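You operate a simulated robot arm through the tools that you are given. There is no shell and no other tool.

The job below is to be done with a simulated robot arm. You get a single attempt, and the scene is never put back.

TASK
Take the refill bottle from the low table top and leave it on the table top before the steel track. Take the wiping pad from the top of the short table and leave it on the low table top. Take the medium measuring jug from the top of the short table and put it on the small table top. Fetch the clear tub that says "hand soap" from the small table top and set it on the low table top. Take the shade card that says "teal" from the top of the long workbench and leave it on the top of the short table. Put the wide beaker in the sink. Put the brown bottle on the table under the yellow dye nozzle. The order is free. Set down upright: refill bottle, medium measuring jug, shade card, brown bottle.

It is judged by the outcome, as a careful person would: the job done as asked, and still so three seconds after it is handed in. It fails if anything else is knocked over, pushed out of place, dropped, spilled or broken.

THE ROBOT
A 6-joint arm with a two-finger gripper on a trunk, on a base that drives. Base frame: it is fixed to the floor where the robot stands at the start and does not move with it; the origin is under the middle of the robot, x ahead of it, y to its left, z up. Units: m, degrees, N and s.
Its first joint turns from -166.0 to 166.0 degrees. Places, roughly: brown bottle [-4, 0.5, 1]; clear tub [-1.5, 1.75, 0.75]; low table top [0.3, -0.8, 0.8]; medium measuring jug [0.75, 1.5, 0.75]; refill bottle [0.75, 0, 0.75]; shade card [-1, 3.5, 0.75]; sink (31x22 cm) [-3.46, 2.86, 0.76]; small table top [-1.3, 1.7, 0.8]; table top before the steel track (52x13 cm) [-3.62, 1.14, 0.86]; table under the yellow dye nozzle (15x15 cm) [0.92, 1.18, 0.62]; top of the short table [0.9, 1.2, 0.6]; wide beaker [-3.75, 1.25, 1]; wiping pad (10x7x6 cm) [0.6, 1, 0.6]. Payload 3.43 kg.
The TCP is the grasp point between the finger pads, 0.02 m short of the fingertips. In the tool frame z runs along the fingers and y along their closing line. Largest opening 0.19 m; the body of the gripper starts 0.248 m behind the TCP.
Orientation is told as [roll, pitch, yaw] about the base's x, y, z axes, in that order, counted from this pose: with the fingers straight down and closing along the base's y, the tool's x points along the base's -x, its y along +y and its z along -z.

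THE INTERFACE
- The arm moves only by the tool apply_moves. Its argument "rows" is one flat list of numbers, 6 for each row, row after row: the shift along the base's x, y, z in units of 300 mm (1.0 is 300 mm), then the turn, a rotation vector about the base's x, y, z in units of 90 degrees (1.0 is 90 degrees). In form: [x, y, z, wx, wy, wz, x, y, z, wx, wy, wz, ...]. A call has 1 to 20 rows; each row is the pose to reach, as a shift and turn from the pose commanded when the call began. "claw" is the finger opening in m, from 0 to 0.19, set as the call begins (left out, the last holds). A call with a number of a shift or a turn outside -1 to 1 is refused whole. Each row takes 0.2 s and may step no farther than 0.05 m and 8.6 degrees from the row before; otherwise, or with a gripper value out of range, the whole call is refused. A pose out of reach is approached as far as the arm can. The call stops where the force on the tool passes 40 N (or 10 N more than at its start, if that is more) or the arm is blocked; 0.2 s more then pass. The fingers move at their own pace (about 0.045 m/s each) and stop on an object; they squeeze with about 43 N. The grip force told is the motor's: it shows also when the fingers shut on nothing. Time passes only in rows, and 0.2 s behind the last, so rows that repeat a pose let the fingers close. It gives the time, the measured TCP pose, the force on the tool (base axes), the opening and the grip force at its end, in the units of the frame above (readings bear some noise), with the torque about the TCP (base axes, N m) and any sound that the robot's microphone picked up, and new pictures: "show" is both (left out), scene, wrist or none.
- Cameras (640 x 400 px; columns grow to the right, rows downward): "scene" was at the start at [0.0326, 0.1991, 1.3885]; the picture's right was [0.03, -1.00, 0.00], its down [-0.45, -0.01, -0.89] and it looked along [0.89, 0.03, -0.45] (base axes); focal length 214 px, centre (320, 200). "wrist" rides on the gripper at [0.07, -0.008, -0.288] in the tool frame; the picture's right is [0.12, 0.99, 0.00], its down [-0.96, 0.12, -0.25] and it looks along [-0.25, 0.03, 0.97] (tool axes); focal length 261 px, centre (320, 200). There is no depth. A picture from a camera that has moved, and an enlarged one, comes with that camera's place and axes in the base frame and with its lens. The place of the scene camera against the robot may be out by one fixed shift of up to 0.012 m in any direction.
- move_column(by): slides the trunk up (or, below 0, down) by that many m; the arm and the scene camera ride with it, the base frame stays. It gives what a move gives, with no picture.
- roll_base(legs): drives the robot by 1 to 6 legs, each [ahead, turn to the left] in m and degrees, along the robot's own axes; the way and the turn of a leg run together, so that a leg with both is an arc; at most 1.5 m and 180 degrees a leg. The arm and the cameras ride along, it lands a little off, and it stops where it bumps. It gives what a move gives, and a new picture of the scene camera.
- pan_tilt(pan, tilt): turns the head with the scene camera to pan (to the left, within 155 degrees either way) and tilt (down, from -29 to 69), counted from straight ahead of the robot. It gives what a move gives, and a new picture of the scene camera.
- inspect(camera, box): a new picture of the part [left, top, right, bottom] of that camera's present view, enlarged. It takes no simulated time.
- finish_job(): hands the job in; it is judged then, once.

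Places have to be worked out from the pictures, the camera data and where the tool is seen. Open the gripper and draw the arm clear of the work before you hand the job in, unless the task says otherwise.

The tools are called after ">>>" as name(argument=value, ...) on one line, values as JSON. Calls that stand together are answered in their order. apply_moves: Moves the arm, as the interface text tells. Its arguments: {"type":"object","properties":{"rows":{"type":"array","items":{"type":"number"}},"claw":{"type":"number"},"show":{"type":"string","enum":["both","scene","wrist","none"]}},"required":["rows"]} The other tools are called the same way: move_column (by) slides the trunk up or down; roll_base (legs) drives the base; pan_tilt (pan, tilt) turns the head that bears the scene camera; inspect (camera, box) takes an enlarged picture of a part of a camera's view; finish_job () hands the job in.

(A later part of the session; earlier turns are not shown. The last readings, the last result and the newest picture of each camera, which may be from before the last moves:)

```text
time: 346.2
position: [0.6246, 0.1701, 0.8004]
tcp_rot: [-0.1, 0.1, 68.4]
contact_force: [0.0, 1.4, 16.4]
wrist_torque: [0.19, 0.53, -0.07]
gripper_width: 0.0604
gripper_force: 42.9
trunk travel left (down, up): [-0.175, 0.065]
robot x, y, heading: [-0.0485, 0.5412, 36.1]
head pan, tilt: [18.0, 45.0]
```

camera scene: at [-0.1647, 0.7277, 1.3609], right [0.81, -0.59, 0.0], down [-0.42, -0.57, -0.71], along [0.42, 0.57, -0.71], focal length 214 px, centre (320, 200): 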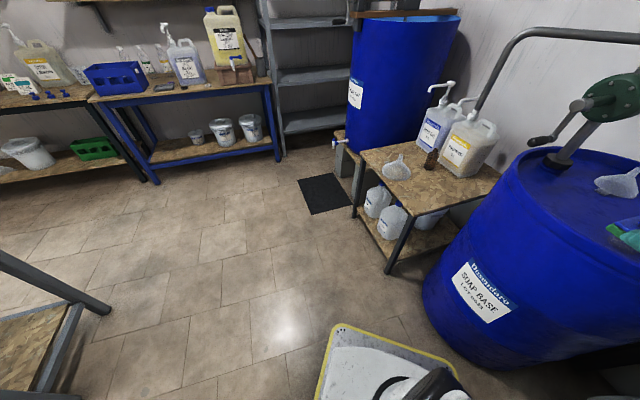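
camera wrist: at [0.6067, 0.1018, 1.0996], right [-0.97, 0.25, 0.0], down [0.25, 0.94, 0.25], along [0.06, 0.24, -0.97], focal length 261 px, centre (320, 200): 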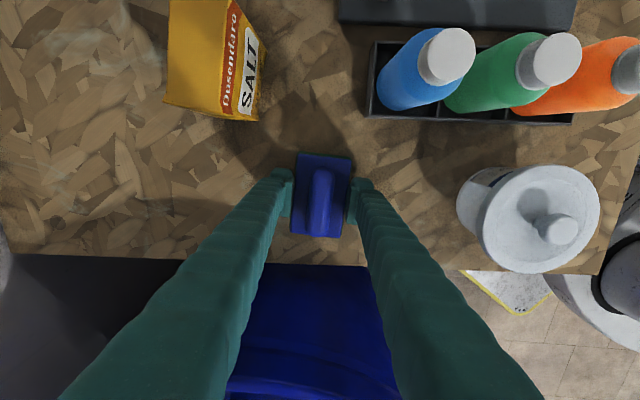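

The pad touches the table (16 N). I open and check.

>>> apply_moves(rows=[0, 0, 0, 0, 0, 0, 0, 0, 0, 0, 0, 0, 0, 0, 0, 0, 0, 0, 0, 0, 0, 0, 0, 0], claw=0.12, show="wrist")

>>> apply_moves(rows=[0, 0, 0.15, 0, 0, 0, 0, 0, 0.3, 0, 0, 0, 0, 0, 0.45, 0, 0, 0, 0, 0, 0.6, 0, 0, 0, 0, 0, 0.75, 0, 0, 0, 0, 0, 0.9, 0, 0, 0], show="wrist")

```text
time: 347.2
position: [0.625, 0.1703, 0.7985]
tcp_rot: [-0.1, -0.1, 68.4]
contact_force: [-0.2, 0.3, 0.1]
wrist_torque: [-0.03, 0.0, -0.05]
gripper_width: 0.1202
gripper_force: 0.2
trunk travel left (down, up): [-0.175, 0.065]
robot x, y, heading: [-0.0492, 0.5393, 35.8]
head pan, tilt: [18.0, 45.0]
camera wrist: at [0.6061, 0.1016, 1.0872], right [-0.97, 0.25, 0.0], down [0.25, 0.94, 0.25], along [0.06, 0.24, -0.97], focal length 261 px, centre (320, 200)
```

wrist: 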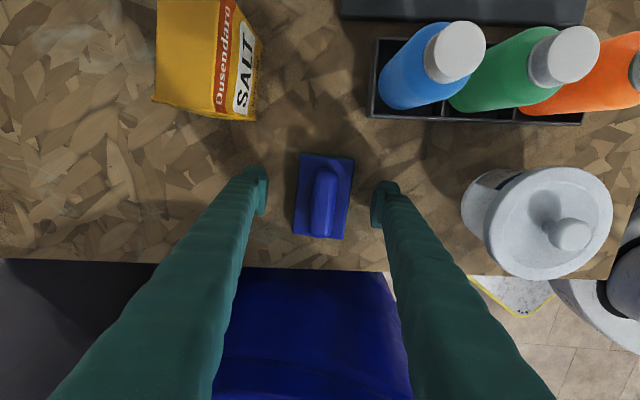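

```text
time: 348.6
position: [0.627, 0.1715, 1.0704]
tcp_rot: [0.0, -0.1, 68.4]
contact_force: [0.6, -0.4, -0.8]
wrist_torque: [0.0, 0.05, 0.01]
gripper_width: 0.1202
gripper_force: 0.1
trunk travel left (down, up): [-0.175, 0.065]
robot x, y, heading: [-0.0492, 0.5396, 36.0]
head pan, tilt: [18.0, 45.0]
camera wrist: at [0.6091, 0.1019, 1.3588], right [-0.97, 0.25, 0.0], down [0.25, 0.94, 0.25], along [0.06, 0.24, -0.97], focal length 261 px, centre (320, 200)
```

wrist: 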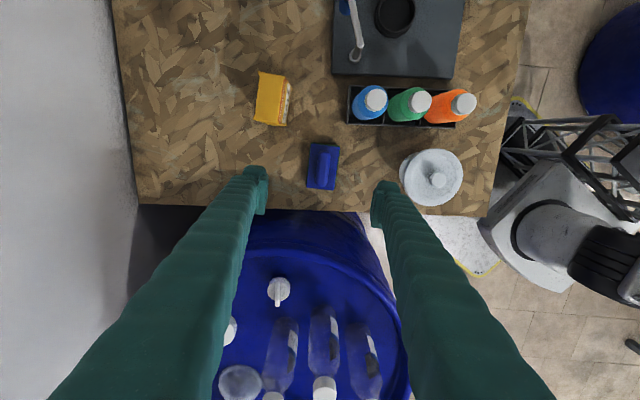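

The pad lies on the low table. I retract the arm along the same safe path.

>>> apply_moves(rows=[-0.12, 0.09, 0, 0, 0, 0, -0.24, 0.18, 0, 0, 0, 0, -0.36, 0.27, 0, 0, 0, 0, -0.48, 0.36, 0, 0, 0, 0, -0.59, 0.44, 0, 0, 0, 0, -0.62, 0.58, 0, 0, 0, 0, -0.64, 0.72, 0, 0, 0, 0, -0.66, 0.86, 0, 0, 0, 0, -0.68, 1.0, 0, 0, 0, 0], claw=0.1, show="none")

>>> apply_moves(rows=[0, 0.13, 0, 0, 0, 0, 0, 0.26, 0, 0, 0, 0, -0.01, 0.39, 0, 0, 0, 0, -0.03, 0.52, 0, 0, 0, 0, -0.06, 0.65, 0, 0, 0, 0, -0.1, 0.78, 0, 0, 0, 0, -0.15, 0.9, 0, 0, 0, 0, -0.2, 1.0, 0, 0, 0, 0], show="none")

>>> roll_base(legs=[[0, 60], [0.85, 0], [0.83, 0]])

```text
time: 350.6
position: [0.4219, 0.4717, 1.0686]
tcp_rot: [0.1, -0.1, 68.3]
contact_force: [0.3, -0.3, -0.5]
wrist_torque: [0.1, 0.09, -0.01]
gripper_width: 0.1
gripper_force: 0.0
trunk travel left (down, up): [-0.175, 0.065]
robot x, y, heading: [-0.0459, 0.5371, 35.9]
head pan, tilt: [18.0, 45.0]
```

```text
time: 352.4
position: [0.36, 0.7733, 1.0682]
tcp_rot: [-0.1, -0.1, 68.5]
contact_force: [-0.6, 0.0, 0.2]
wrist_torque: [0.02, 0.0, 0.02]
gripper_width: 0.0997
gripper_force: 0.1
trunk travel left (down, up): [-0.175, 0.065]
robot x, y, heading: [-0.0484, 0.5391, 35.8]
head pan, tilt: [18.0, 45.0]
```

```text
time: 363.8
position: [-0.2669, 2.6734, 1.0688]
tcp_rot: [-0.1, -0.1, 129.9]
contact_force: [0.4, 0.5, -0.3]
wrist_torque: [0.02, -0.02, -0.01]
gripper_width: 0.0996
gripper_force: 0.1
trunk travel left (down, up): [-0.175, 0.065]
robot x, y, heading: [-0.2552, 2.2035, 97.6]
head pan, tilt: [18.0, 45.0]
camera scene: at [-0.4819, 2.1888, 1.361], right [0.9, 0.43, 0.0], down [0.3, -0.64, -0.71], along [-0.3, 0.64, -0.71], focal length 214 px, centre (320, 200)
```

scene: 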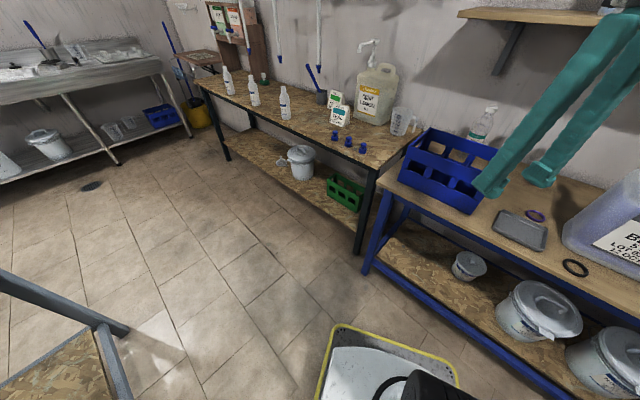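

I zoom on the shade cards from here.

>>> inspect(camera="scene", box=[270, 40, 430, 160])

>>> inspect(camera="scene", box=[315, 80, 365, 130])

```text
3.33 times, centred on (350, 100) of scene
camera zoom: at [-0.4819, 2.1888, 1.361], right [0.9, 0.43, 0.0], down [0.3, -0.64, -0.71], along [-0.3, 0.64, -0.71], focal length 715 px, centre (220, 533)
```

zoom: 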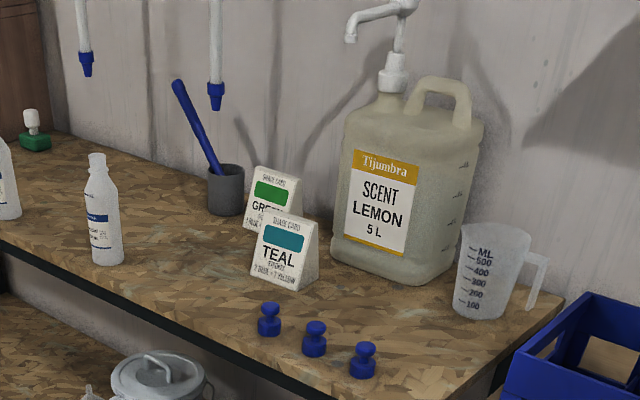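

```text
8.00 times, centred on (340, 105) of scene
camera zoom: at [-0.4819, 2.1888, 1.361], right [0.9, 0.43, 0.0], down [0.3, -0.64, -0.71], along [-0.3, 0.64, -0.71], focal length 1716 px, centre (160, 960)
```

zoom: 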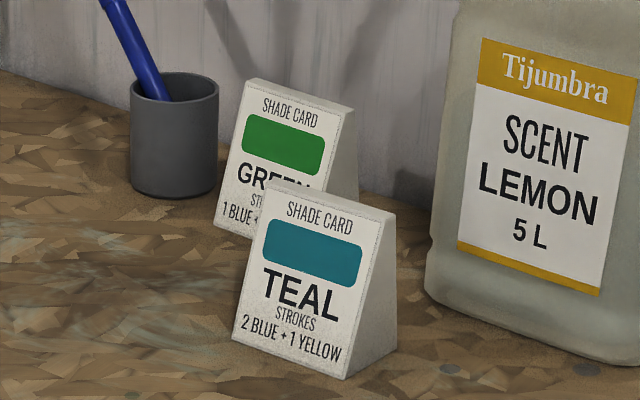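

"TEAL" is the front card, a wedge about 0.1 m wide near (−0.915, 3.385); GREEN stands behind it. I drive along the corridor and face the bench.

>>> roll_base(legs=[[0, 65], [0.97, 0], [0, -88.5]])

>>> roll_base(legs=[[0.16, 0]])

>>> inspect(camera="scene", box=[240, 40, 560, 240])

```text
time: 375.8
position: [-1.0211, 2.9333, 1.069]
tcp_rot: [-0.1, -0.1, 106.9]
contact_force: [0.0, 0.4, -0.1]
wrist_torque: [-0.03, -0.02, -0.03]
gripper_width: 0.0998
gripper_force: 0.1
trunk travel left (down, up): [-0.175, 0.065]
robot x, y, heading: [-1.1958, 2.4981, 74.8]
head pan, tilt: [18.0, 45.0]
camera scene: at [-1.4056, 2.571, 1.361], right [1.0, 0.04, 0.0], down [0.03, -0.71, -0.71], along [-0.03, 0.71, -0.71], focal length 214 px, centre (320, 200)
```

scene: 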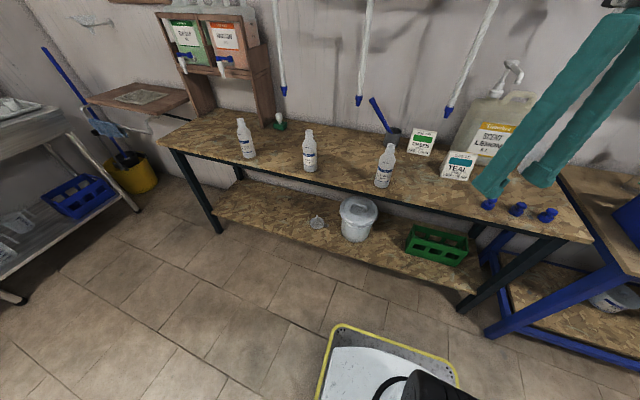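

```text
time: 377.2
position: [-0.9765, 3.0893, 1.0687]
tcp_rot: [-0.2, -0.1, 106.9]
contact_force: [-0.3, 0.3, 0.2]
wrist_torque: [0.05, 0.0, 0.0]
gripper_width: 0.1
gripper_force: 0.0
trunk travel left (down, up): [-0.175, 0.065]
robot x, y, heading: [-1.155, 2.6501, 74.7]
head pan, tilt: [18.0, 45.0]
camera scene: at [-1.3626, 2.7259, 1.361], right [1.0, 0.04, 0.0], down [0.03, -0.71, -0.71], along [-0.03, 0.71, -0.71], focal length 214 px, centre (320, 200)
```

scene: 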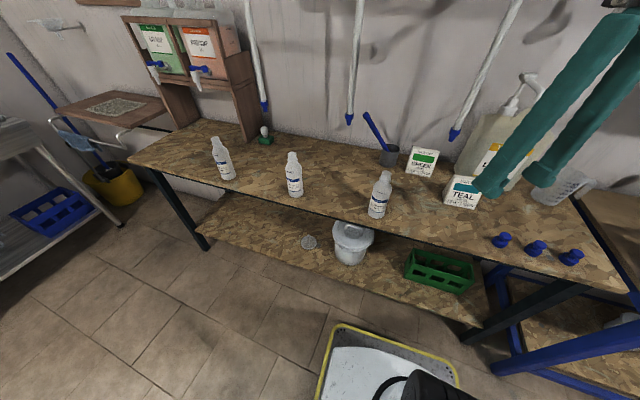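

```text
2.00 times, centred on (400, 140) of scene
camera zoom: at [-1.3626, 2.7259, 1.361], right [1.0, 0.04, 0.0], down [0.03, -0.71, -0.71], along [-0.03, 0.71, -0.71], focal length 429 px, centre (160, 320)
```

zoom: 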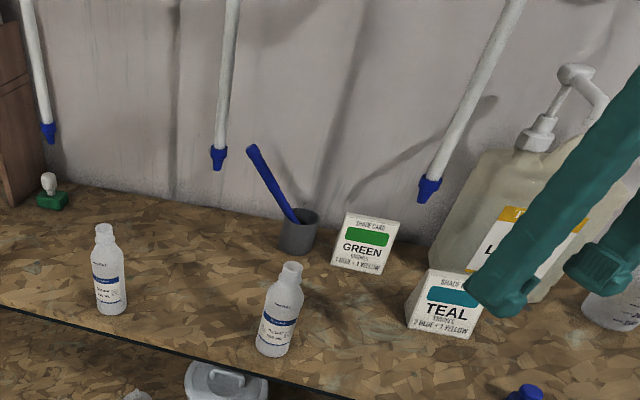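

A hanging hose (tip near (−1.01, 3.30, 1.06)) and the pump spout (near (−0.81, 3.32, 1.15)) flank the card, so I'd rather come from the south-east. I reposition the base.

>>> roll_base(legs=[[-0.2, 0], [0, -91], [0.64, 0], [0, 105]])

>>> inspect(camera="scene", box=[160, 20, 480, 220])

```text
time: 390.6
position: [-0.5286, 2.7599, 1.0676]
tcp_rot: [-0.1, -0.1, 121.6]
contact_force: [-0.7, -0.3, -0.3]
wrist_torque: [0.0, 0.04, 0.0]
gripper_width: 0.1
gripper_force: 0.0
trunk travel left (down, up): [-0.175, 0.065]
robot x, y, heading: [-0.5841, 2.2947, 89.0]
head pan, tilt: [18.0, 45.0]
camera scene: at [-0.8096, 2.3113, 1.361], right [0.95, 0.3, 0.0], down [0.21, -0.68, -0.71], along [-0.21, 0.68, -0.71], focal length 214 px, centre (320, 200)
```

scene: 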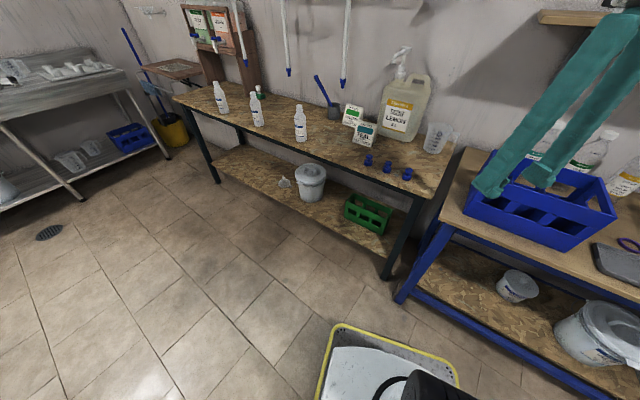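

```text
2.00 times, centred on (320, 120) of scene
camera zoom: at [-0.8096, 2.3113, 1.361], right [0.95, 0.3, 0.0], down [0.21, -0.68, -0.71], along [-0.21, 0.68, -0.71], focal length 429 px, centre (320, 360)
```

zoom: 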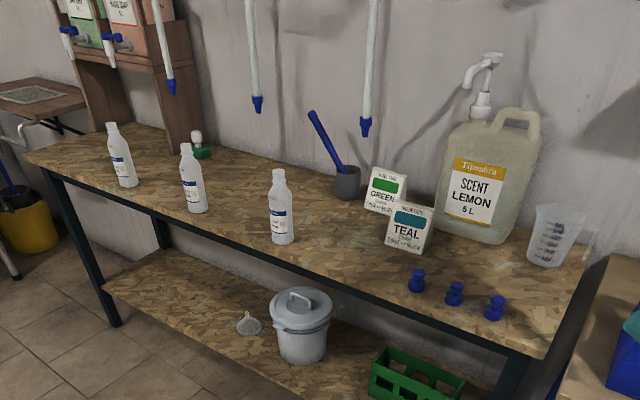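

I zoom on the card from here for its position and facing.

>>> inspect(camera="scene", box=[335, 95, 395, 155])

```text
6.67 times, centred on (365, 125) of scene
camera zoom: at [-0.8096, 2.3113, 1.361], right [0.95, 0.3, 0.0], down [0.21, -0.68, -0.71], along [-0.21, 0.68, -0.71], focal length 1430 px, centre (20, 700)
```

zoom: 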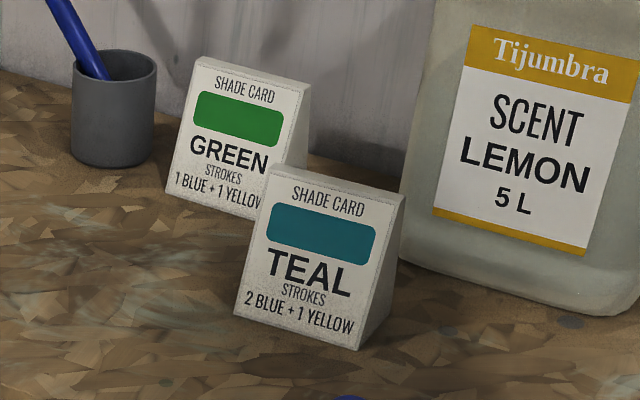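

Measured: hose tip (−1.01, 3.30, 1.06), spout (−0.82, 3.31, 1.155), card centre about (−0.894, 3.388). I swing the arm left and higher, turn it to yaw −14°, then drive 0.26 m closer.

>>> apply_moves(rows=[-0.07, 0.02, 0.06, 0, 0, -0.095, -0.14, 0.03, 0.12, 0, 0, -0.19, -0.21, 0.03, 0.18, 0, 0, -0.285, -0.29, 0.03, 0.24, 0, 0, -0.38, -0.37, 0.03, 0.27, 0, 0, -0.475, -0.45, 0.02, 0.27, 0, 0, -0.57, -0.53, 0.01, 0.27, 0, 0, -0.665, -0.6, 0, 0.27, 0, 0, -0.75], claw=0.13, show="none")

>>> roll_base(legs=[[0.25, 0]])

>>> inspect(camera="wrist", box=[0, 0, 640, 400])

```text
time: 392.4
position: [-0.7076, 2.7603, 1.1502]
tcp_rot: [-0.1, -0.1, 54.1]
contact_force: [0.6, 0.5, -0.8]
wrist_torque: [0.04, 0.07, -0.02]
gripper_width: 0.13
gripper_force: 0.0
trunk travel left (down, up): [-0.175, 0.065]
robot x, y, heading: [-0.5796, 2.294, 89.2]
head pan, tilt: [18.0, 45.0]
```

```text
time: 394.3
position: [-0.7036, 2.9962, 1.1497]
tcp_rot: [-0.2, 0.0, 53.7]
contact_force: [-0.5, -0.5, -0.3]
wrist_torque: [0.02, -0.02, 0.0]
gripper_width: 0.13
gripper_force: 0.1
trunk travel left (down, up): [-0.175, 0.065]
robot x, y, heading: [-0.5853, 2.529, 88.7]
head pan, tilt: [18.0, 45.0]
stopped in leg 1: the robot was blocked; the commanded pose is now the measured one
camera scene: at [-0.8084, 2.5465, 1.361], right [0.96, 0.29, 0.0], down [0.21, -0.68, -0.71], along [-0.21, 0.68, -0.71], focal length 214 px, centre (320, 200)
```

scene: 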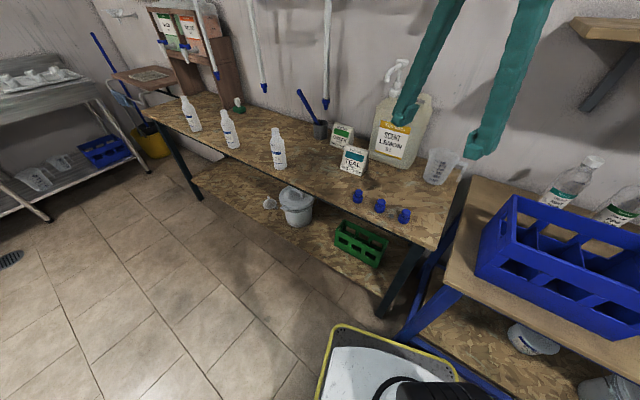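

```text
1.00 times, centred on (320, 200) of wrist (not enlarged: the box is as wide or as high as the picture)
camera zoom: at [-0.7388, 2.9344, 1.4377], right [-0.87, 0.49, 0.0], down [0.48, 0.84, 0.25], along [0.12, 0.21, -0.97], focal length 261 px, centre (320, 200)
```

zoom: 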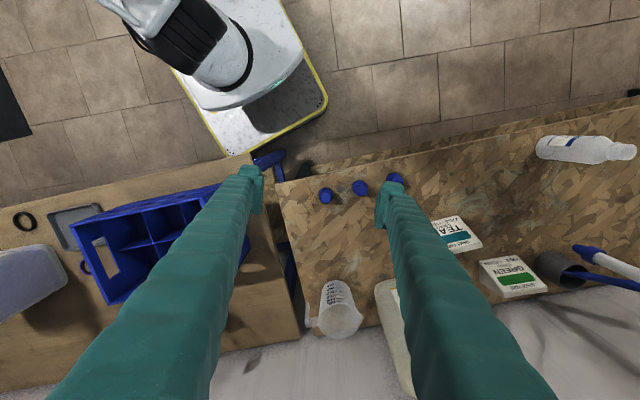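

The base touched the blue bench's leg lightly and stopped; I back off 2 cm. Then I bring the gripper to yaw −14° and south of the card for a wrist view.

>>> roll_base(legs=[[-0.02, 0]])

>>> apply_moves(rows=[-0.04, 0.05, 0, 0, 0, -0.094, -0.08, 0.1, 0, 0, 0, -0.188, -0.13, 0.15, 0, 0, 0, -0.282, -0.18, 0.2, 0, 0, 0, -0.376, -0.23, 0.26, 0, 0, 0, -0.47, -0.28, 0.32, 0, 0, 0, -0.564, -0.33, 0.38, 0, 0, 0, -0.658, -0.38, 0.44, 0, 0, 0, -0.752], show="both")

>>> inspect(camera="wrist", box=[320, 0, 640, 400])

```text
time: 395.1
position: [-0.7027, 2.9761, 1.1489]
tcp_rot: [-0.2, 0.0, 53.7]
contact_force: [-0.4, 0.1, 0.4]
wrist_torque: [-0.06, -0.03, 0.04]
gripper_width: 0.13
gripper_force: 0.0
trunk travel left (down, up): [-0.175, 0.065]
robot x, y, heading: [-0.587, 2.5068, 89.0]
head pan, tilt: [18.0, 45.0]
camera scene: at [-0.8089, 2.5265, 1.3609], right [0.96, 0.29, 0.0], down [0.21, -0.68, -0.71], along [-0.21, 0.68, -0.71], focal length 214 px, centre (320, 200)
```

scene: 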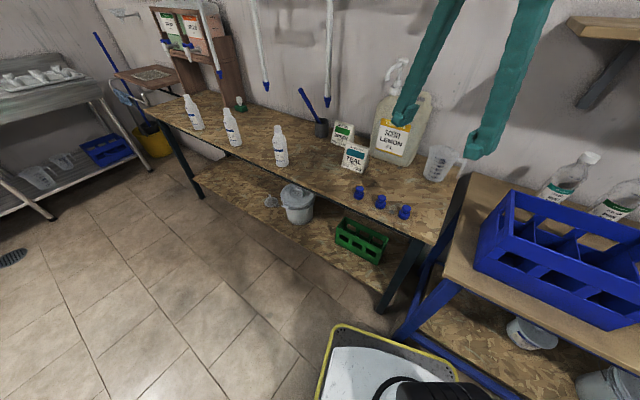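

```text
time: 396.9
position: [-0.8196, 3.1066, 1.1482]
tcp_rot: [-0.1, 0.0, -14.0]
contact_force: [0.4, 0.2, -0.6]
wrist_torque: [0.14, 0.06, 0.01]
gripper_width: 0.1299
gripper_force: 0.0
trunk travel left (down, up): [-0.175, 0.065]
robot x, y, heading: [-0.5836, 2.5088, 88.9]
head pan, tilt: [18.0, 45.0]
camera scene: at [-0.8087, 2.5261, 1.361], right [0.96, 0.29, 0.0], down [0.21, -0.68, -0.71], along [-0.21, 0.68, -0.71], focal length 214 px, centre (320, 200)
camera wrist: at [-0.889, 3.1161, 1.4378], right [0.13, 0.99, 0.0], down [0.96, -0.12, 0.25], along [0.24, -0.03, -0.97], focal length 261 px, centre (320, 200)
```

scene: 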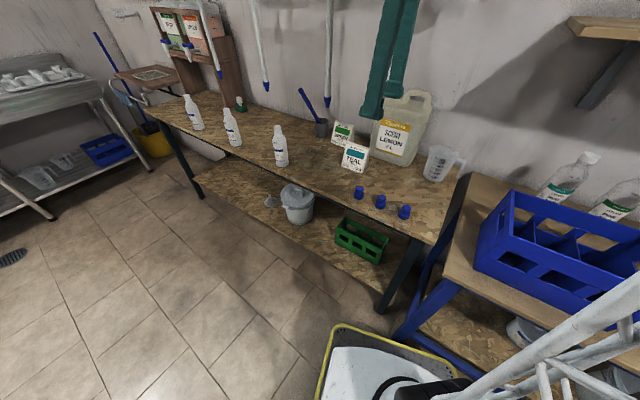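
wrist: 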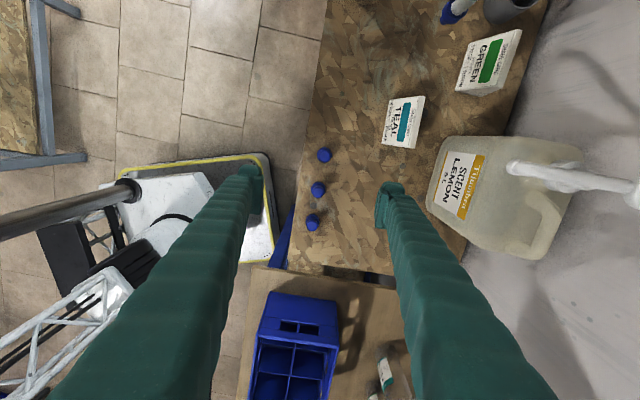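

```text
1.00 times, centred on (480, 200) of wrist (not enlarged: the box is as wide or as high as the picture)
camera zoom: at [-0.889, 3.1161, 1.4378], right [0.13, 0.99, 0.0], down [0.96, -0.12, 0.25], along [0.24, -0.03, -0.97], focal length 261 px, centre (160, 200)
```

zoom: 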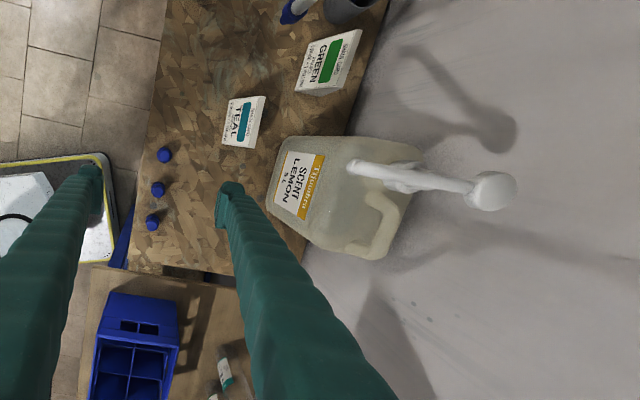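

The wrist view shows the bench top is at z≈0.80 and the card centre at about (−0.891, 3.305), directly between hose and spout. I'll use a tilted side grip from the south so the gripper body stays clear; first I turn to yaw 75°.

>>> apply_moves(rows=[-0.03, -0.01, 0, 0, 0, 0.09, -0.06, -0.02, 0, 0, 0, 0.18, -0.09, -0.03, 0, 0, 0, 0.27, -0.12, -0.04, 0, 0, 0, 0.36, -0.15, -0.05, 0, 0, 0, 0.45, -0.18, -0.06, 0, 0, 0, 0.54, -0.21, -0.07, 0, 0, 0, 0.63, -0.24, -0.08, 0, 0, 0, 0.72, -0.27, -0.09, 0, 0, 0, 0.81, -0.3, -0.1, 0, 0, 0, 0.9, -0.33, -0.1, 0, 0, 0, 0.992], show="none")

>>> apply_moves(rows=[0, 0, 0, 0.0805, -0.0212, 0, 0, 0, 0, 0.161, -0.0424, 0, 0, 0, 0, 0.2415, -0.0635, 0, 0, 0, 0, 0.322, -0.0847, 0], show="both")

```text
time: 399.3
position: [-0.9163, 3.0784, 1.1491]
tcp_rot: [-0.2, 0.0, 75.5]
contact_force: [0.7, 0.4, 0.0]
wrist_torque: [0.02, 0.03, -0.02]
gripper_width: 0.1299
gripper_force: 0.0
trunk travel left (down, up): [-0.175, 0.065]
robot x, y, heading: [-0.5883, 2.5115, 88.9]
head pan, tilt: [18.0, 45.0]
```

```text
time: 400.3
position: [-0.9162, 3.0783, 1.1495]
tcp_rot: [-0.1, -30.1, 75.5]
contact_force: [0.6, 0.4, -0.2]
wrist_torque: [-0.09, -0.01, -0.02]
gripper_width: 0.1303
gripper_force: 0.0
trunk travel left (down, up): [-0.175, 0.065]
robot x, y, heading: [-0.5854, 2.5106, 88.9]
head pan, tilt: [18.0, 45.0]
camera scene: at [-0.809, 2.527, 1.361], right [0.96, 0.29, 0.0], down [0.21, -0.68, -0.71], along [-0.2, 0.68, -0.71], focal length 214 px, centre (320, 200)
camera wrist: at [-0.9616, 2.8783, 1.3638], right [-0.99, 0.15, -0.06], down [0.07, 0.72, 0.7], along [0.15, 0.68, -0.72], focal length 261 px, centre (320, 200)
```

scene: 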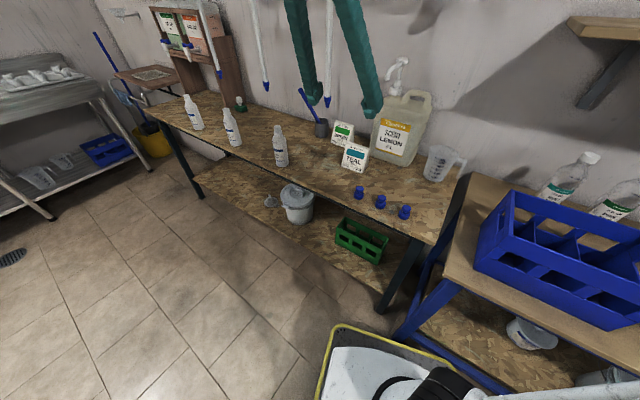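
wrist: 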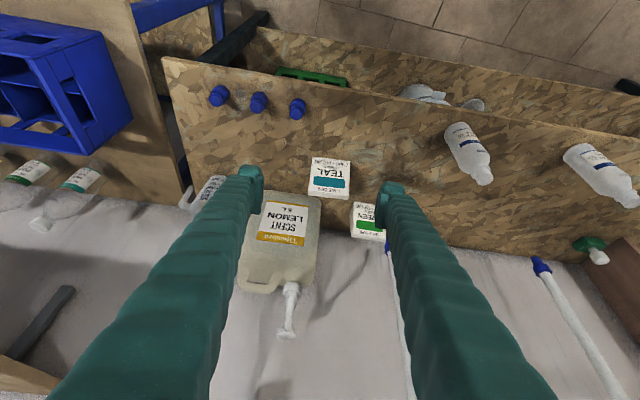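

Orientation is right. I move down to the pre-grasp point about 0.2 m short of the card along the tool axis.

>>> apply_moves(rows=[0, 0.1, -0.104, 0, 0, 0, 0, 0.205, -0.208, 0, 0, 0, 0, 0.308, -0.312, 0, 0, 0, 0, 0.41, -0.415, 0, 0, 0], show="both")

>>> inspect(camera="wrist", box=[220, 100, 420, 280])

>>> inspect(camera="scene", box=[260, 40, 460, 200])

```text
time: 401.3
position: [-0.9175, 3.1988, 1.0265]
tcp_rot: [0.0, -30.0, 75.3]
contact_force: [-0.7, -0.9, 0.6]
wrist_torque: [0.05, 0.12, 0.1]
gripper_width: 0.1298
gripper_force: 0.1
trunk travel left (down, up): [-0.175, 0.065]
robot x, y, heading: [-0.5844, 2.5102, 88.7]
head pan, tilt: [18.0, 45.0]
camera scene: at [-0.8087, 2.5258, 1.361], right [0.96, 0.29, 0.0], down [0.21, -0.68, -0.71], along [-0.21, 0.68, -0.71], focal length 214 px, centre (320, 200)
camera wrist: at [-0.9617, 2.9999, 1.2406], right [-0.99, 0.15, -0.06], down [0.07, 0.72, 0.7], along [0.15, 0.68, -0.72], focal length 261 px, centre (320, 200)
```

scene: 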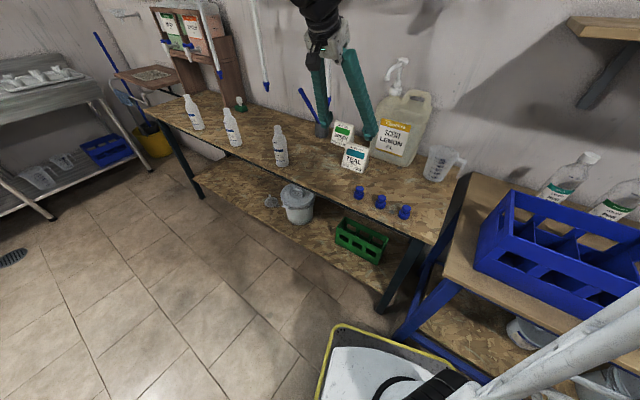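
wrist: 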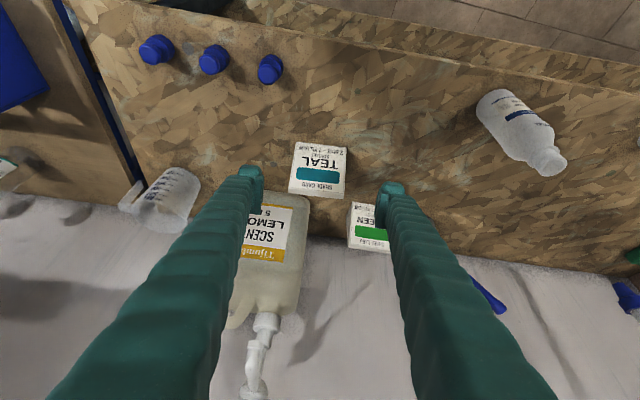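

```text
2.22 times, centred on (320, 190) of wrist
camera zoom: at [-0.9617, 2.9999, 1.2406], right [-0.99, 0.15, -0.06], down [0.07, 0.72, 0.7], along [0.15, 0.68, -0.72], focal length 579 px, centre (320, 222)
```

zoom: 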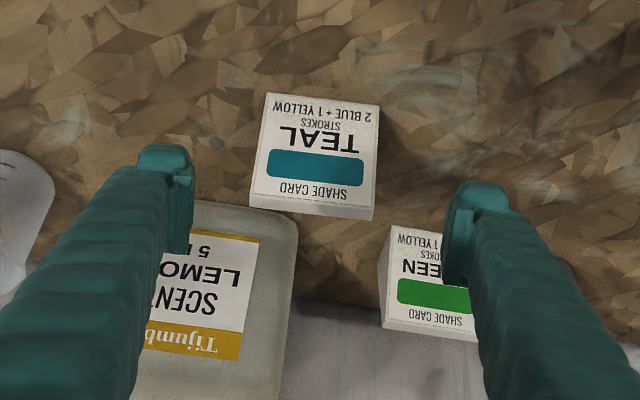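

```text
2.50 times, centred on (360, 120) of scene
camera zoom: at [-0.8087, 2.5258, 1.361], right [0.96, 0.29, 0.0], down [0.21, -0.68, -0.71], along [-0.21, 0.68, -0.71], focal length 536 px, centre (220, 400)
```

zoom: 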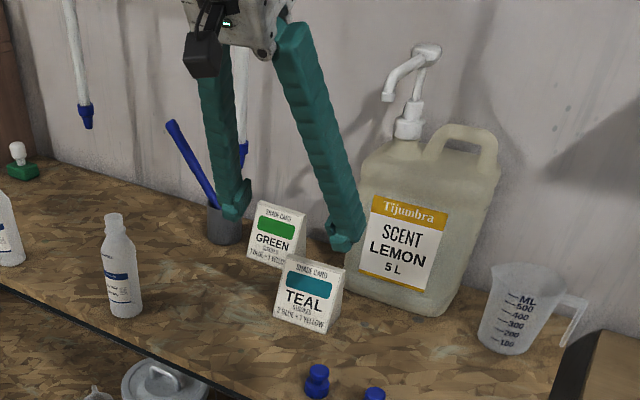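

Everything is as planned. I advance along the axis, first partly.

>>> apply_moves(rows=[0.018, 0.065, -0.116, 0, 0, 0, 0.037, 0.131, -0.231, 0, 0, 0, 0.055, 0.196, -0.347, 0, 0, 0], show="none")

>>> inspect(camera="wrist", box=[200, 80, 440, 280])

>>> inspect(camera="scene", box=[260, 20, 460, 180])

```text
time: 402.1
position: [-0.8999, 3.2597, 0.9194]
tcp_rot: [-0.3, -30.0, 75.3]
contact_force: [0.4, 0.2, 0.1]
wrist_torque: [0.06, 0.05, 0.07]
gripper_width: 0.1301
gripper_force: 0.0
trunk travel left (down, up): [-0.175, 0.065]
robot x, y, heading: [-0.5871, 2.5089, 89.0]
head pan, tilt: [18.0, 45.0]
```

```text
2.00 times, centred on (320, 180) of wrist
camera zoom: at [-0.9456, 3.0591, 1.1349], right [-0.99, 0.15, -0.06], down [0.07, 0.72, 0.7], along [0.15, 0.68, -0.72], focal length 521 px, centre (320, 240)
```

zoom: 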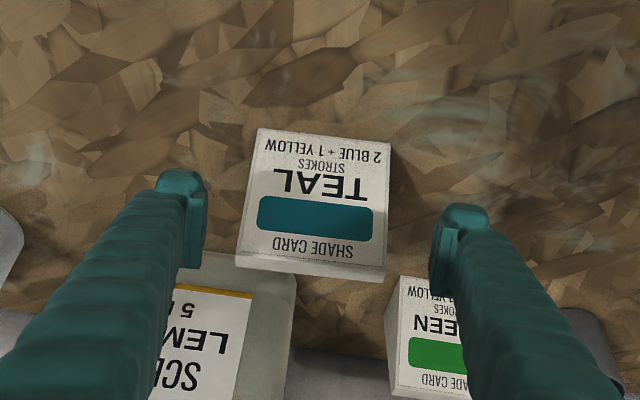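

```text
2.50 times, centred on (360, 100) of scene
camera zoom: at [-0.8088, 2.526, 1.361], right [0.96, 0.29, 0.0], down [0.21, -0.68, -0.71], along [-0.21, 0.68, -0.71], focal length 536 px, centre (220, 450)
```

zoom: 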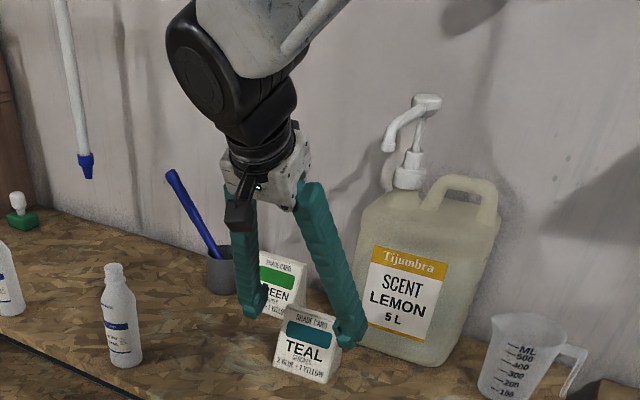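

Centred between the fingers. I advance the last 7 cm and close.

>>> apply_moves(rows=[0.016, 0.062, -0.11, 0, 0, 0, 0.033, 0.124, -0.22, 0, 0, 0], show="wrist")

>>> inspect(camera="scene", box=[260, 20, 460, 180])

```text
time: 402.7
position: [-0.8894, 3.2974, 0.851]
tcp_rot: [-0.2, -30.0, 75.5]
contact_force: [0.0, 0.0, 0.2]
wrist_torque: [0.05, 0.06, 0.03]
gripper_width: 0.1301
gripper_force: 0.0
trunk travel left (down, up): [-0.175, 0.065]
robot x, y, heading: [-0.5879, 2.5069, 88.8]
head pan, tilt: [18.0, 45.0]
camera wrist: at [-0.9341, 3.0972, 1.068], right [-0.99, 0.15, -0.06], down [0.07, 0.72, 0.69], along [0.15, 0.68, -0.72], focal length 261 px, centre (320, 200)
```

wrist: 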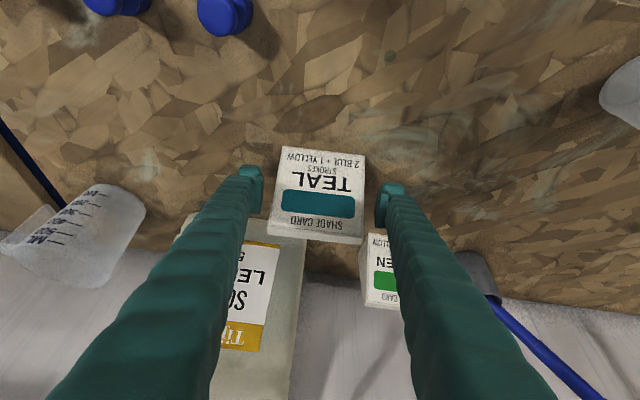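

```text
2.50 times, centred on (360, 100) of scene
camera zoom: at [-0.8089, 2.526, 1.361], right [0.96, 0.29, 0.0], down [0.21, -0.68, -0.71], along [-0.21, 0.68, -0.71], focal length 536 px, centre (220, 450)
```

zoom: 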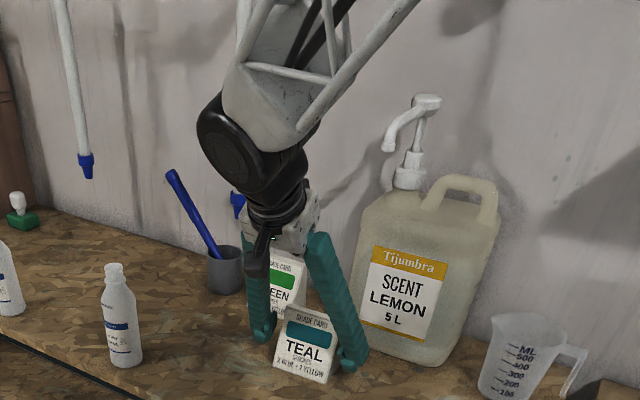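

The fingers flank the card, hose and spout untouched. I close.

>>> apply_moves(rows=[0, 0, 0, 0, 0, 0, 0, 0, 0, 0, 0, 0, 0, 0, 0, 0, 0, 0, 0, 0, 0, 0, 0, 0], claw=0.06, show="none")

>>> apply_moves(rows=[0, 0, 0.02, 0, 0, 0, -0.004, -0.016, 0.05, 0, 0, 0], show="wrist")

>>> inspect(camera="scene", box=[260, 20, 460, 180])

```text
time: 403.7
position: [-0.8905, 3.2978, 0.8525]
tcp_rot: [-0.3, -30.0, 75.4]
contact_force: [-0.5, -0.7, 0.0]
wrist_torque: [0.02, 0.01, -0.02]
gripper_width: 0.104
gripper_force: 42.8
trunk travel left (down, up): [-0.175, 0.065]
robot x, y, heading: [-0.5874, 2.5113, 88.8]
head pan, tilt: [18.0, 45.0]
```

```text
time: 404.3
position: [-0.8904, 3.2936, 0.8691]
tcp_rot: [-0.3, -30.0, 75.4]
contact_force: [0.6, -0.4, 0.1]
wrist_torque: [0.0, 0.02, 0.0]
gripper_width: 0.1039
gripper_force: 42.7
trunk travel left (down, up): [-0.175, 0.065]
robot x, y, heading: [-0.5843, 2.508, 89.1]
head pan, tilt: [18.0, 45.0]
camera wrist: at [-0.9358, 3.0923, 1.0834], right [-0.99, 0.15, -0.06], down [0.07, 0.72, 0.69], along [0.15, 0.68, -0.72], focal length 261 px, centre (320, 200)
```

wrist: 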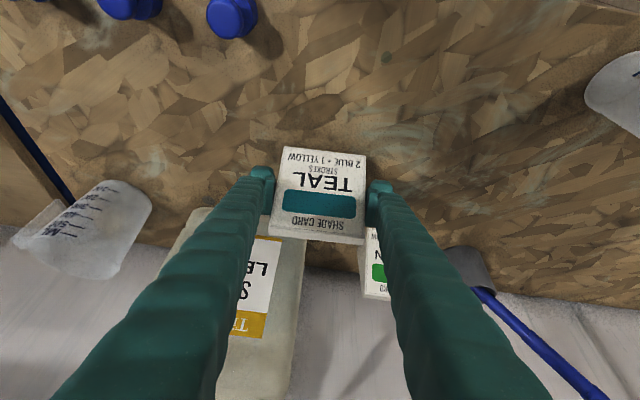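

```text
2.50 times, centred on (360, 100) of scene
camera zoom: at [-0.8091, 2.5267, 1.3609], right [0.96, 0.29, 0.0], down [0.21, -0.68, -0.71], along [-0.2, 0.68, -0.71], focal length 536 px, centre (220, 450)
```

zoom: 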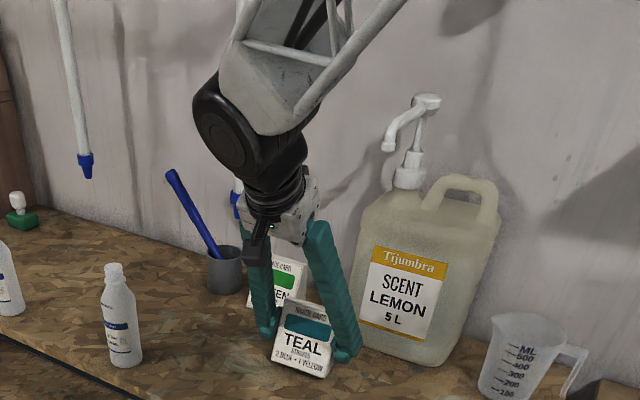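

The card is held by its sides and lifted. I retreat back and up along the tool axis, clear of hose and spout.

>>> apply_moves(rows=[-0.019, -0.073, 0.13, 0, 0, 0, -0.038, -0.145, 0.26, 0, 0, 0, -0.057, -0.218, 0.39, 0, 0, 0, -0.076, -0.29, 0.52, 0, 0, 0, -0.095, -0.363, 0.65, 0, 0, 0, -0.114, -0.436, 0.78, 0, 0, 0, -0.12, -0.58, 0.82, 0, 0, 0, -0.12, -0.7, 0.86, 0, 0, 0], show="both")

```text
time: 406.1
position: [-0.9288, 3.0824, 1.1267]
tcp_rot: [-0.2, -30.1, 75.4]
contact_force: [-0.6, 0.5, -0.8]
wrist_torque: [-0.03, -0.02, -0.03]
gripper_width: 0.1043
gripper_force: 42.9
trunk travel left (down, up): [-0.175, 0.065]
robot x, y, heading: [-0.5869, 2.5051, 88.9]
head pan, tilt: [18.0, 45.0]
camera scene: at [-0.8091, 2.5269, 1.3609], right [0.96, 0.29, 0.0], down [0.21, -0.68, -0.71], along [-0.2, 0.68, -0.71], focal length 214 px, centre (320, 200)
camera wrist: at [-0.9729, 2.8819, 1.3413], right [-0.99, 0.15, -0.06], down [0.07, 0.72, 0.69], along [0.15, 0.68, -0.72], focal length 261 px, centre (320, 200)
```

scene: 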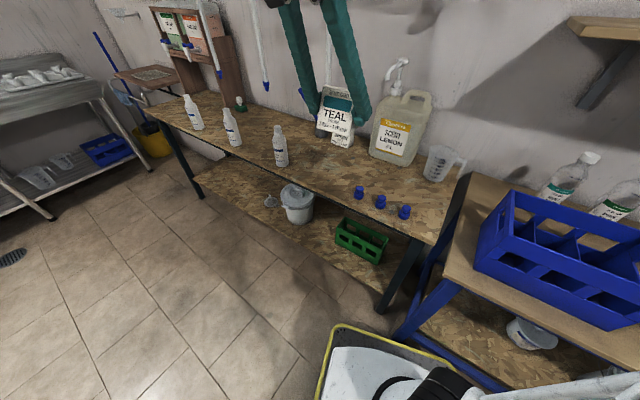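
wrist: 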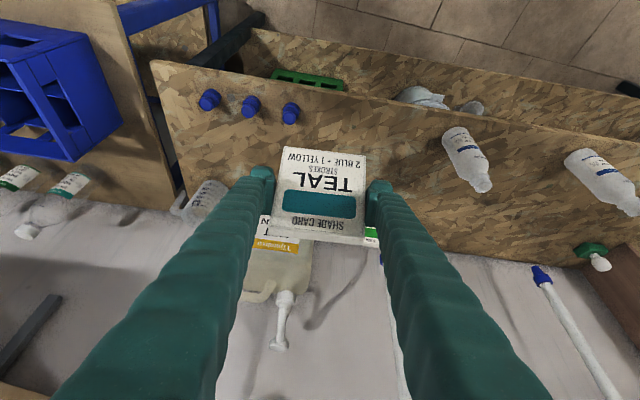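

The card is clear. I raise it another 0.1 m, back off, and check.

>>> apply_moves(rows=[0, -0.05, 0.1, 0, 0, 0, 0, -0.1, 0.2, 0, 0, 0, 0, -0.15, 0.33, 0, 0, 0], show="none")

>>> roll_base(legs=[[-0.25, 0], [0, 100]])

```text
time: 406.9
position: [-0.9276, 3.0371, 1.2275]
tcp_rot: [-0.3, -29.9, 75.4]
contact_force: [-0.2, 0.8, -1.1]
wrist_torque: [-0.02, -0.03, -0.04]
gripper_width: 0.1043
gripper_force: 43.6
trunk travel left (down, up): [-0.175, 0.065]
robot x, y, heading: [-0.5881, 2.5067, 88.8]
head pan, tilt: [18.0, 45.0]
```

```text
time: 413.2
position: [-1.0468, 1.8203, 1.2272]
tcp_rot: [-0.1, -29.9, 176.2]
contact_force: [0.2, -0.6, 0.1]
wrist_torque: [-0.01, 0.04, 0.0]
gripper_width: 0.1039
gripper_force: 43.6
trunk travel left (down, up): [-0.175, 0.065]
robot x, y, heading: [-0.5881, 2.2552, -170.4]
head pan, tilt: [18.0, 45.0]
camera scene: at [-0.5699, 2.0275, 1.3609], right [-0.47, 0.89, 0.0], down [0.63, 0.33, -0.71], along [-0.63, -0.33, -0.71], focal length 214 px, centre (320, 200)
```

scene: 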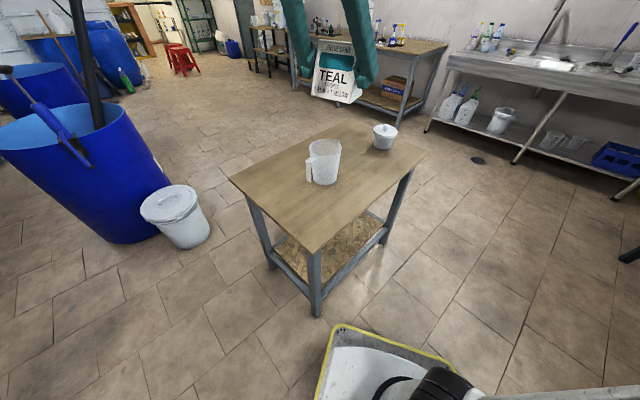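

All quiet. I complete the turn and drive to the spot in front of drum and short table.

>>> roll_base(legs=[[0, 98.5], [0.8, 0], [0.75, 0]])

```text
time: 425.5
position: [0.3723, 0.381, 1.2283]
tcp_rot: [-0.3, -30.0, -85.7]
contact_force: [0.2, 0.1, -0.2]
wrist_torque: [0.01, -0.02, 0.03]
gripper_width: 0.1042
gripper_force: 43.2
trunk travel left (down, up): [-0.175, 0.065]
robot x, y, heading: [-0.122, 0.7745, -72.4]
head pan, tilt: [18.0, 45.0]
camera scene: at [0.0994, 0.822, 1.3609], right [-0.81, -0.58, 0.0], down [-0.41, 0.57, -0.71], along [0.41, -0.57, -0.71], focal length 214 px, centre (320, 200)
```

scene: 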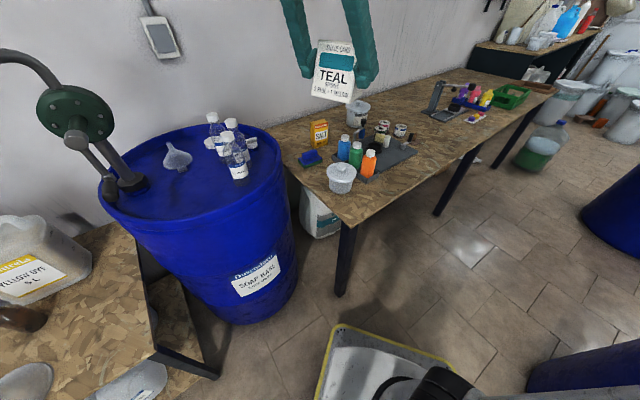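

Now I turn left to face east (heading about −3°), sweeping the card above everything at 1.2 m.

>>> roll_base(legs=[[0, 69]])

>>> inspect(camera="wrist", box=[0, 0, 640, 400])

```text
time: 429.1
position: [0.4196, 1.0957, 1.2269]
tcp_rot: [-0.2, -29.9, -16.5]
contact_force: [-0.3, 0.6, 0.7]
wrist_torque: [-0.04, 0.01, 0.0]
gripper_width: 0.1043
gripper_force: 43.2
trunk travel left (down, up): [-0.175, 0.065]
robot x, y, heading: [-0.118, 0.7755, -3.1]
head pan, tilt: [18.0, 45.0]
camera scene: at [-0.0902, 0.9932, 1.3609], right [0.26, -0.97, 0.0], down [-0.68, -0.18, -0.71], along [0.68, 0.18, -0.71], focal length 214 px, centre (320, 200)
```

scene: 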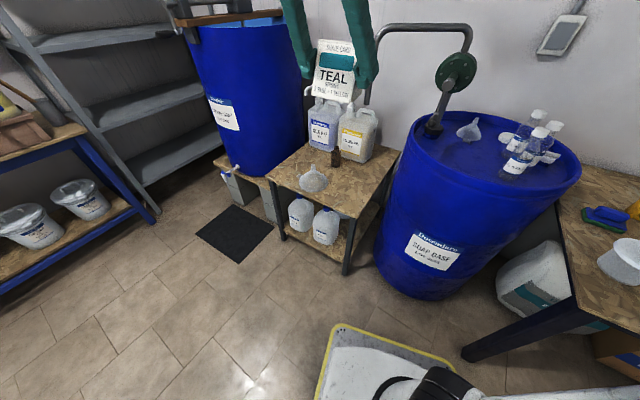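

```text
1.00 times, centred on (320, 200) of wrist (not enlarged: the box is as wide or as high as the picture)
camera zoom: at [0.2217, 1.1472, 1.4426], right [0.19, 0.98, -0.06], down [0.71, -0.09, 0.69], along [0.68, -0.17, -0.72], focal length 261 px, centre (320, 200)
```

zoom: 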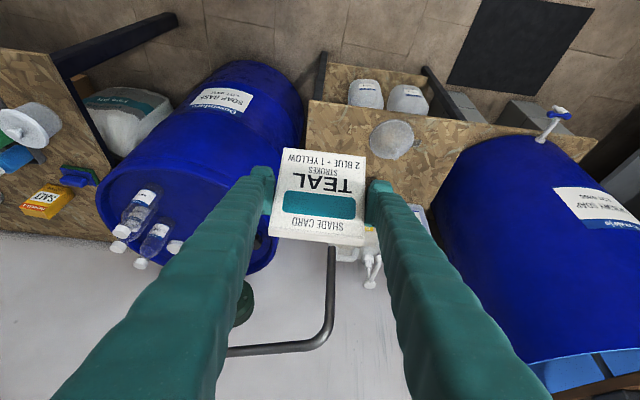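

The short table is ahead with free space at its front right. I lower the trunk by 0.17 m so the arm repeats the configuration of the pick.

>>> move_column(by=-0.17)

>>> apply_moves(rows=[0.1, -0.008, -0.11, 0, 0, 0, 0.2, -0.016, -0.22, 0, 0, 0, 0.3, -0.024, -0.33, 0, 0, 0, 0.4, -0.032, -0.44, 0, 0, 0, 0.5, -0.04, -0.56, 0, 0, 0, 0.6, -0.05, -0.67, 0, 0, 0], show="both")

```text
time: 431.0
position: [0.4187, 1.0962, 1.0579]
tcp_rot: [-0.2, -29.9, -16.5]
contact_force: [0.2, 0.4, 0.4]
wrist_torque: [-0.04, 0.03, 0.04]
gripper_width: 0.1041
gripper_force: 43.2
trunk travel left (down, up): [-0.005, 0.235]
robot x, y, heading: [-0.1206, 0.7697, -3.0]
head pan, tilt: [18.0, 45.0]
```

```text
time: 432.4
position: [0.597, 1.0808, 0.8544]
tcp_rot: [-0.2, -30.0, -16.4]
contact_force: [-0.1, -0.5, 0.7]
wrist_torque: [0.1, -0.05, 0.06]
gripper_width: 0.1038
gripper_force: 43.0
trunk travel left (down, up): [-0.005, 0.235]
robot x, y, heading: [-0.1202, 0.7704, -3.0]
head pan, tilt: [18.0, 45.0]
camera scene: at [-0.0906, 0.9931, 1.191], right [0.26, -0.97, 0.0], down [-0.68, -0.18, -0.71], along [0.68, 0.18, -0.71], focal length 214 px, centre (320, 200)
camera wrist: at [0.3996, 1.1308, 1.0689], right [0.18, 0.98, -0.06], down [0.71, -0.09, 0.69], along [0.68, -0.17, -0.72], focal length 261 px, centre (320, 200)
```

scene: 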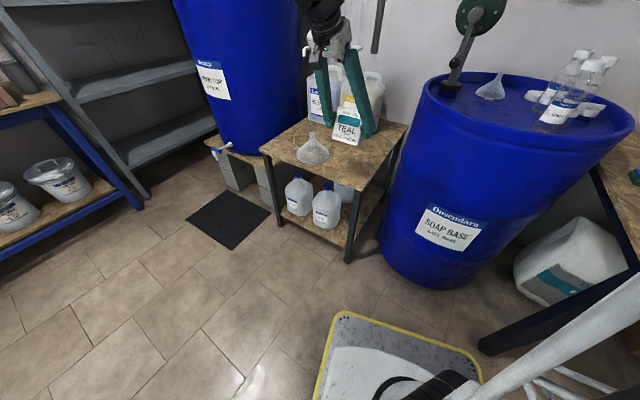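
wrist: 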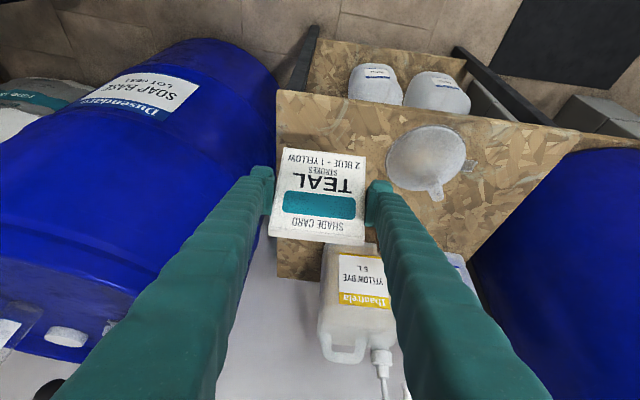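

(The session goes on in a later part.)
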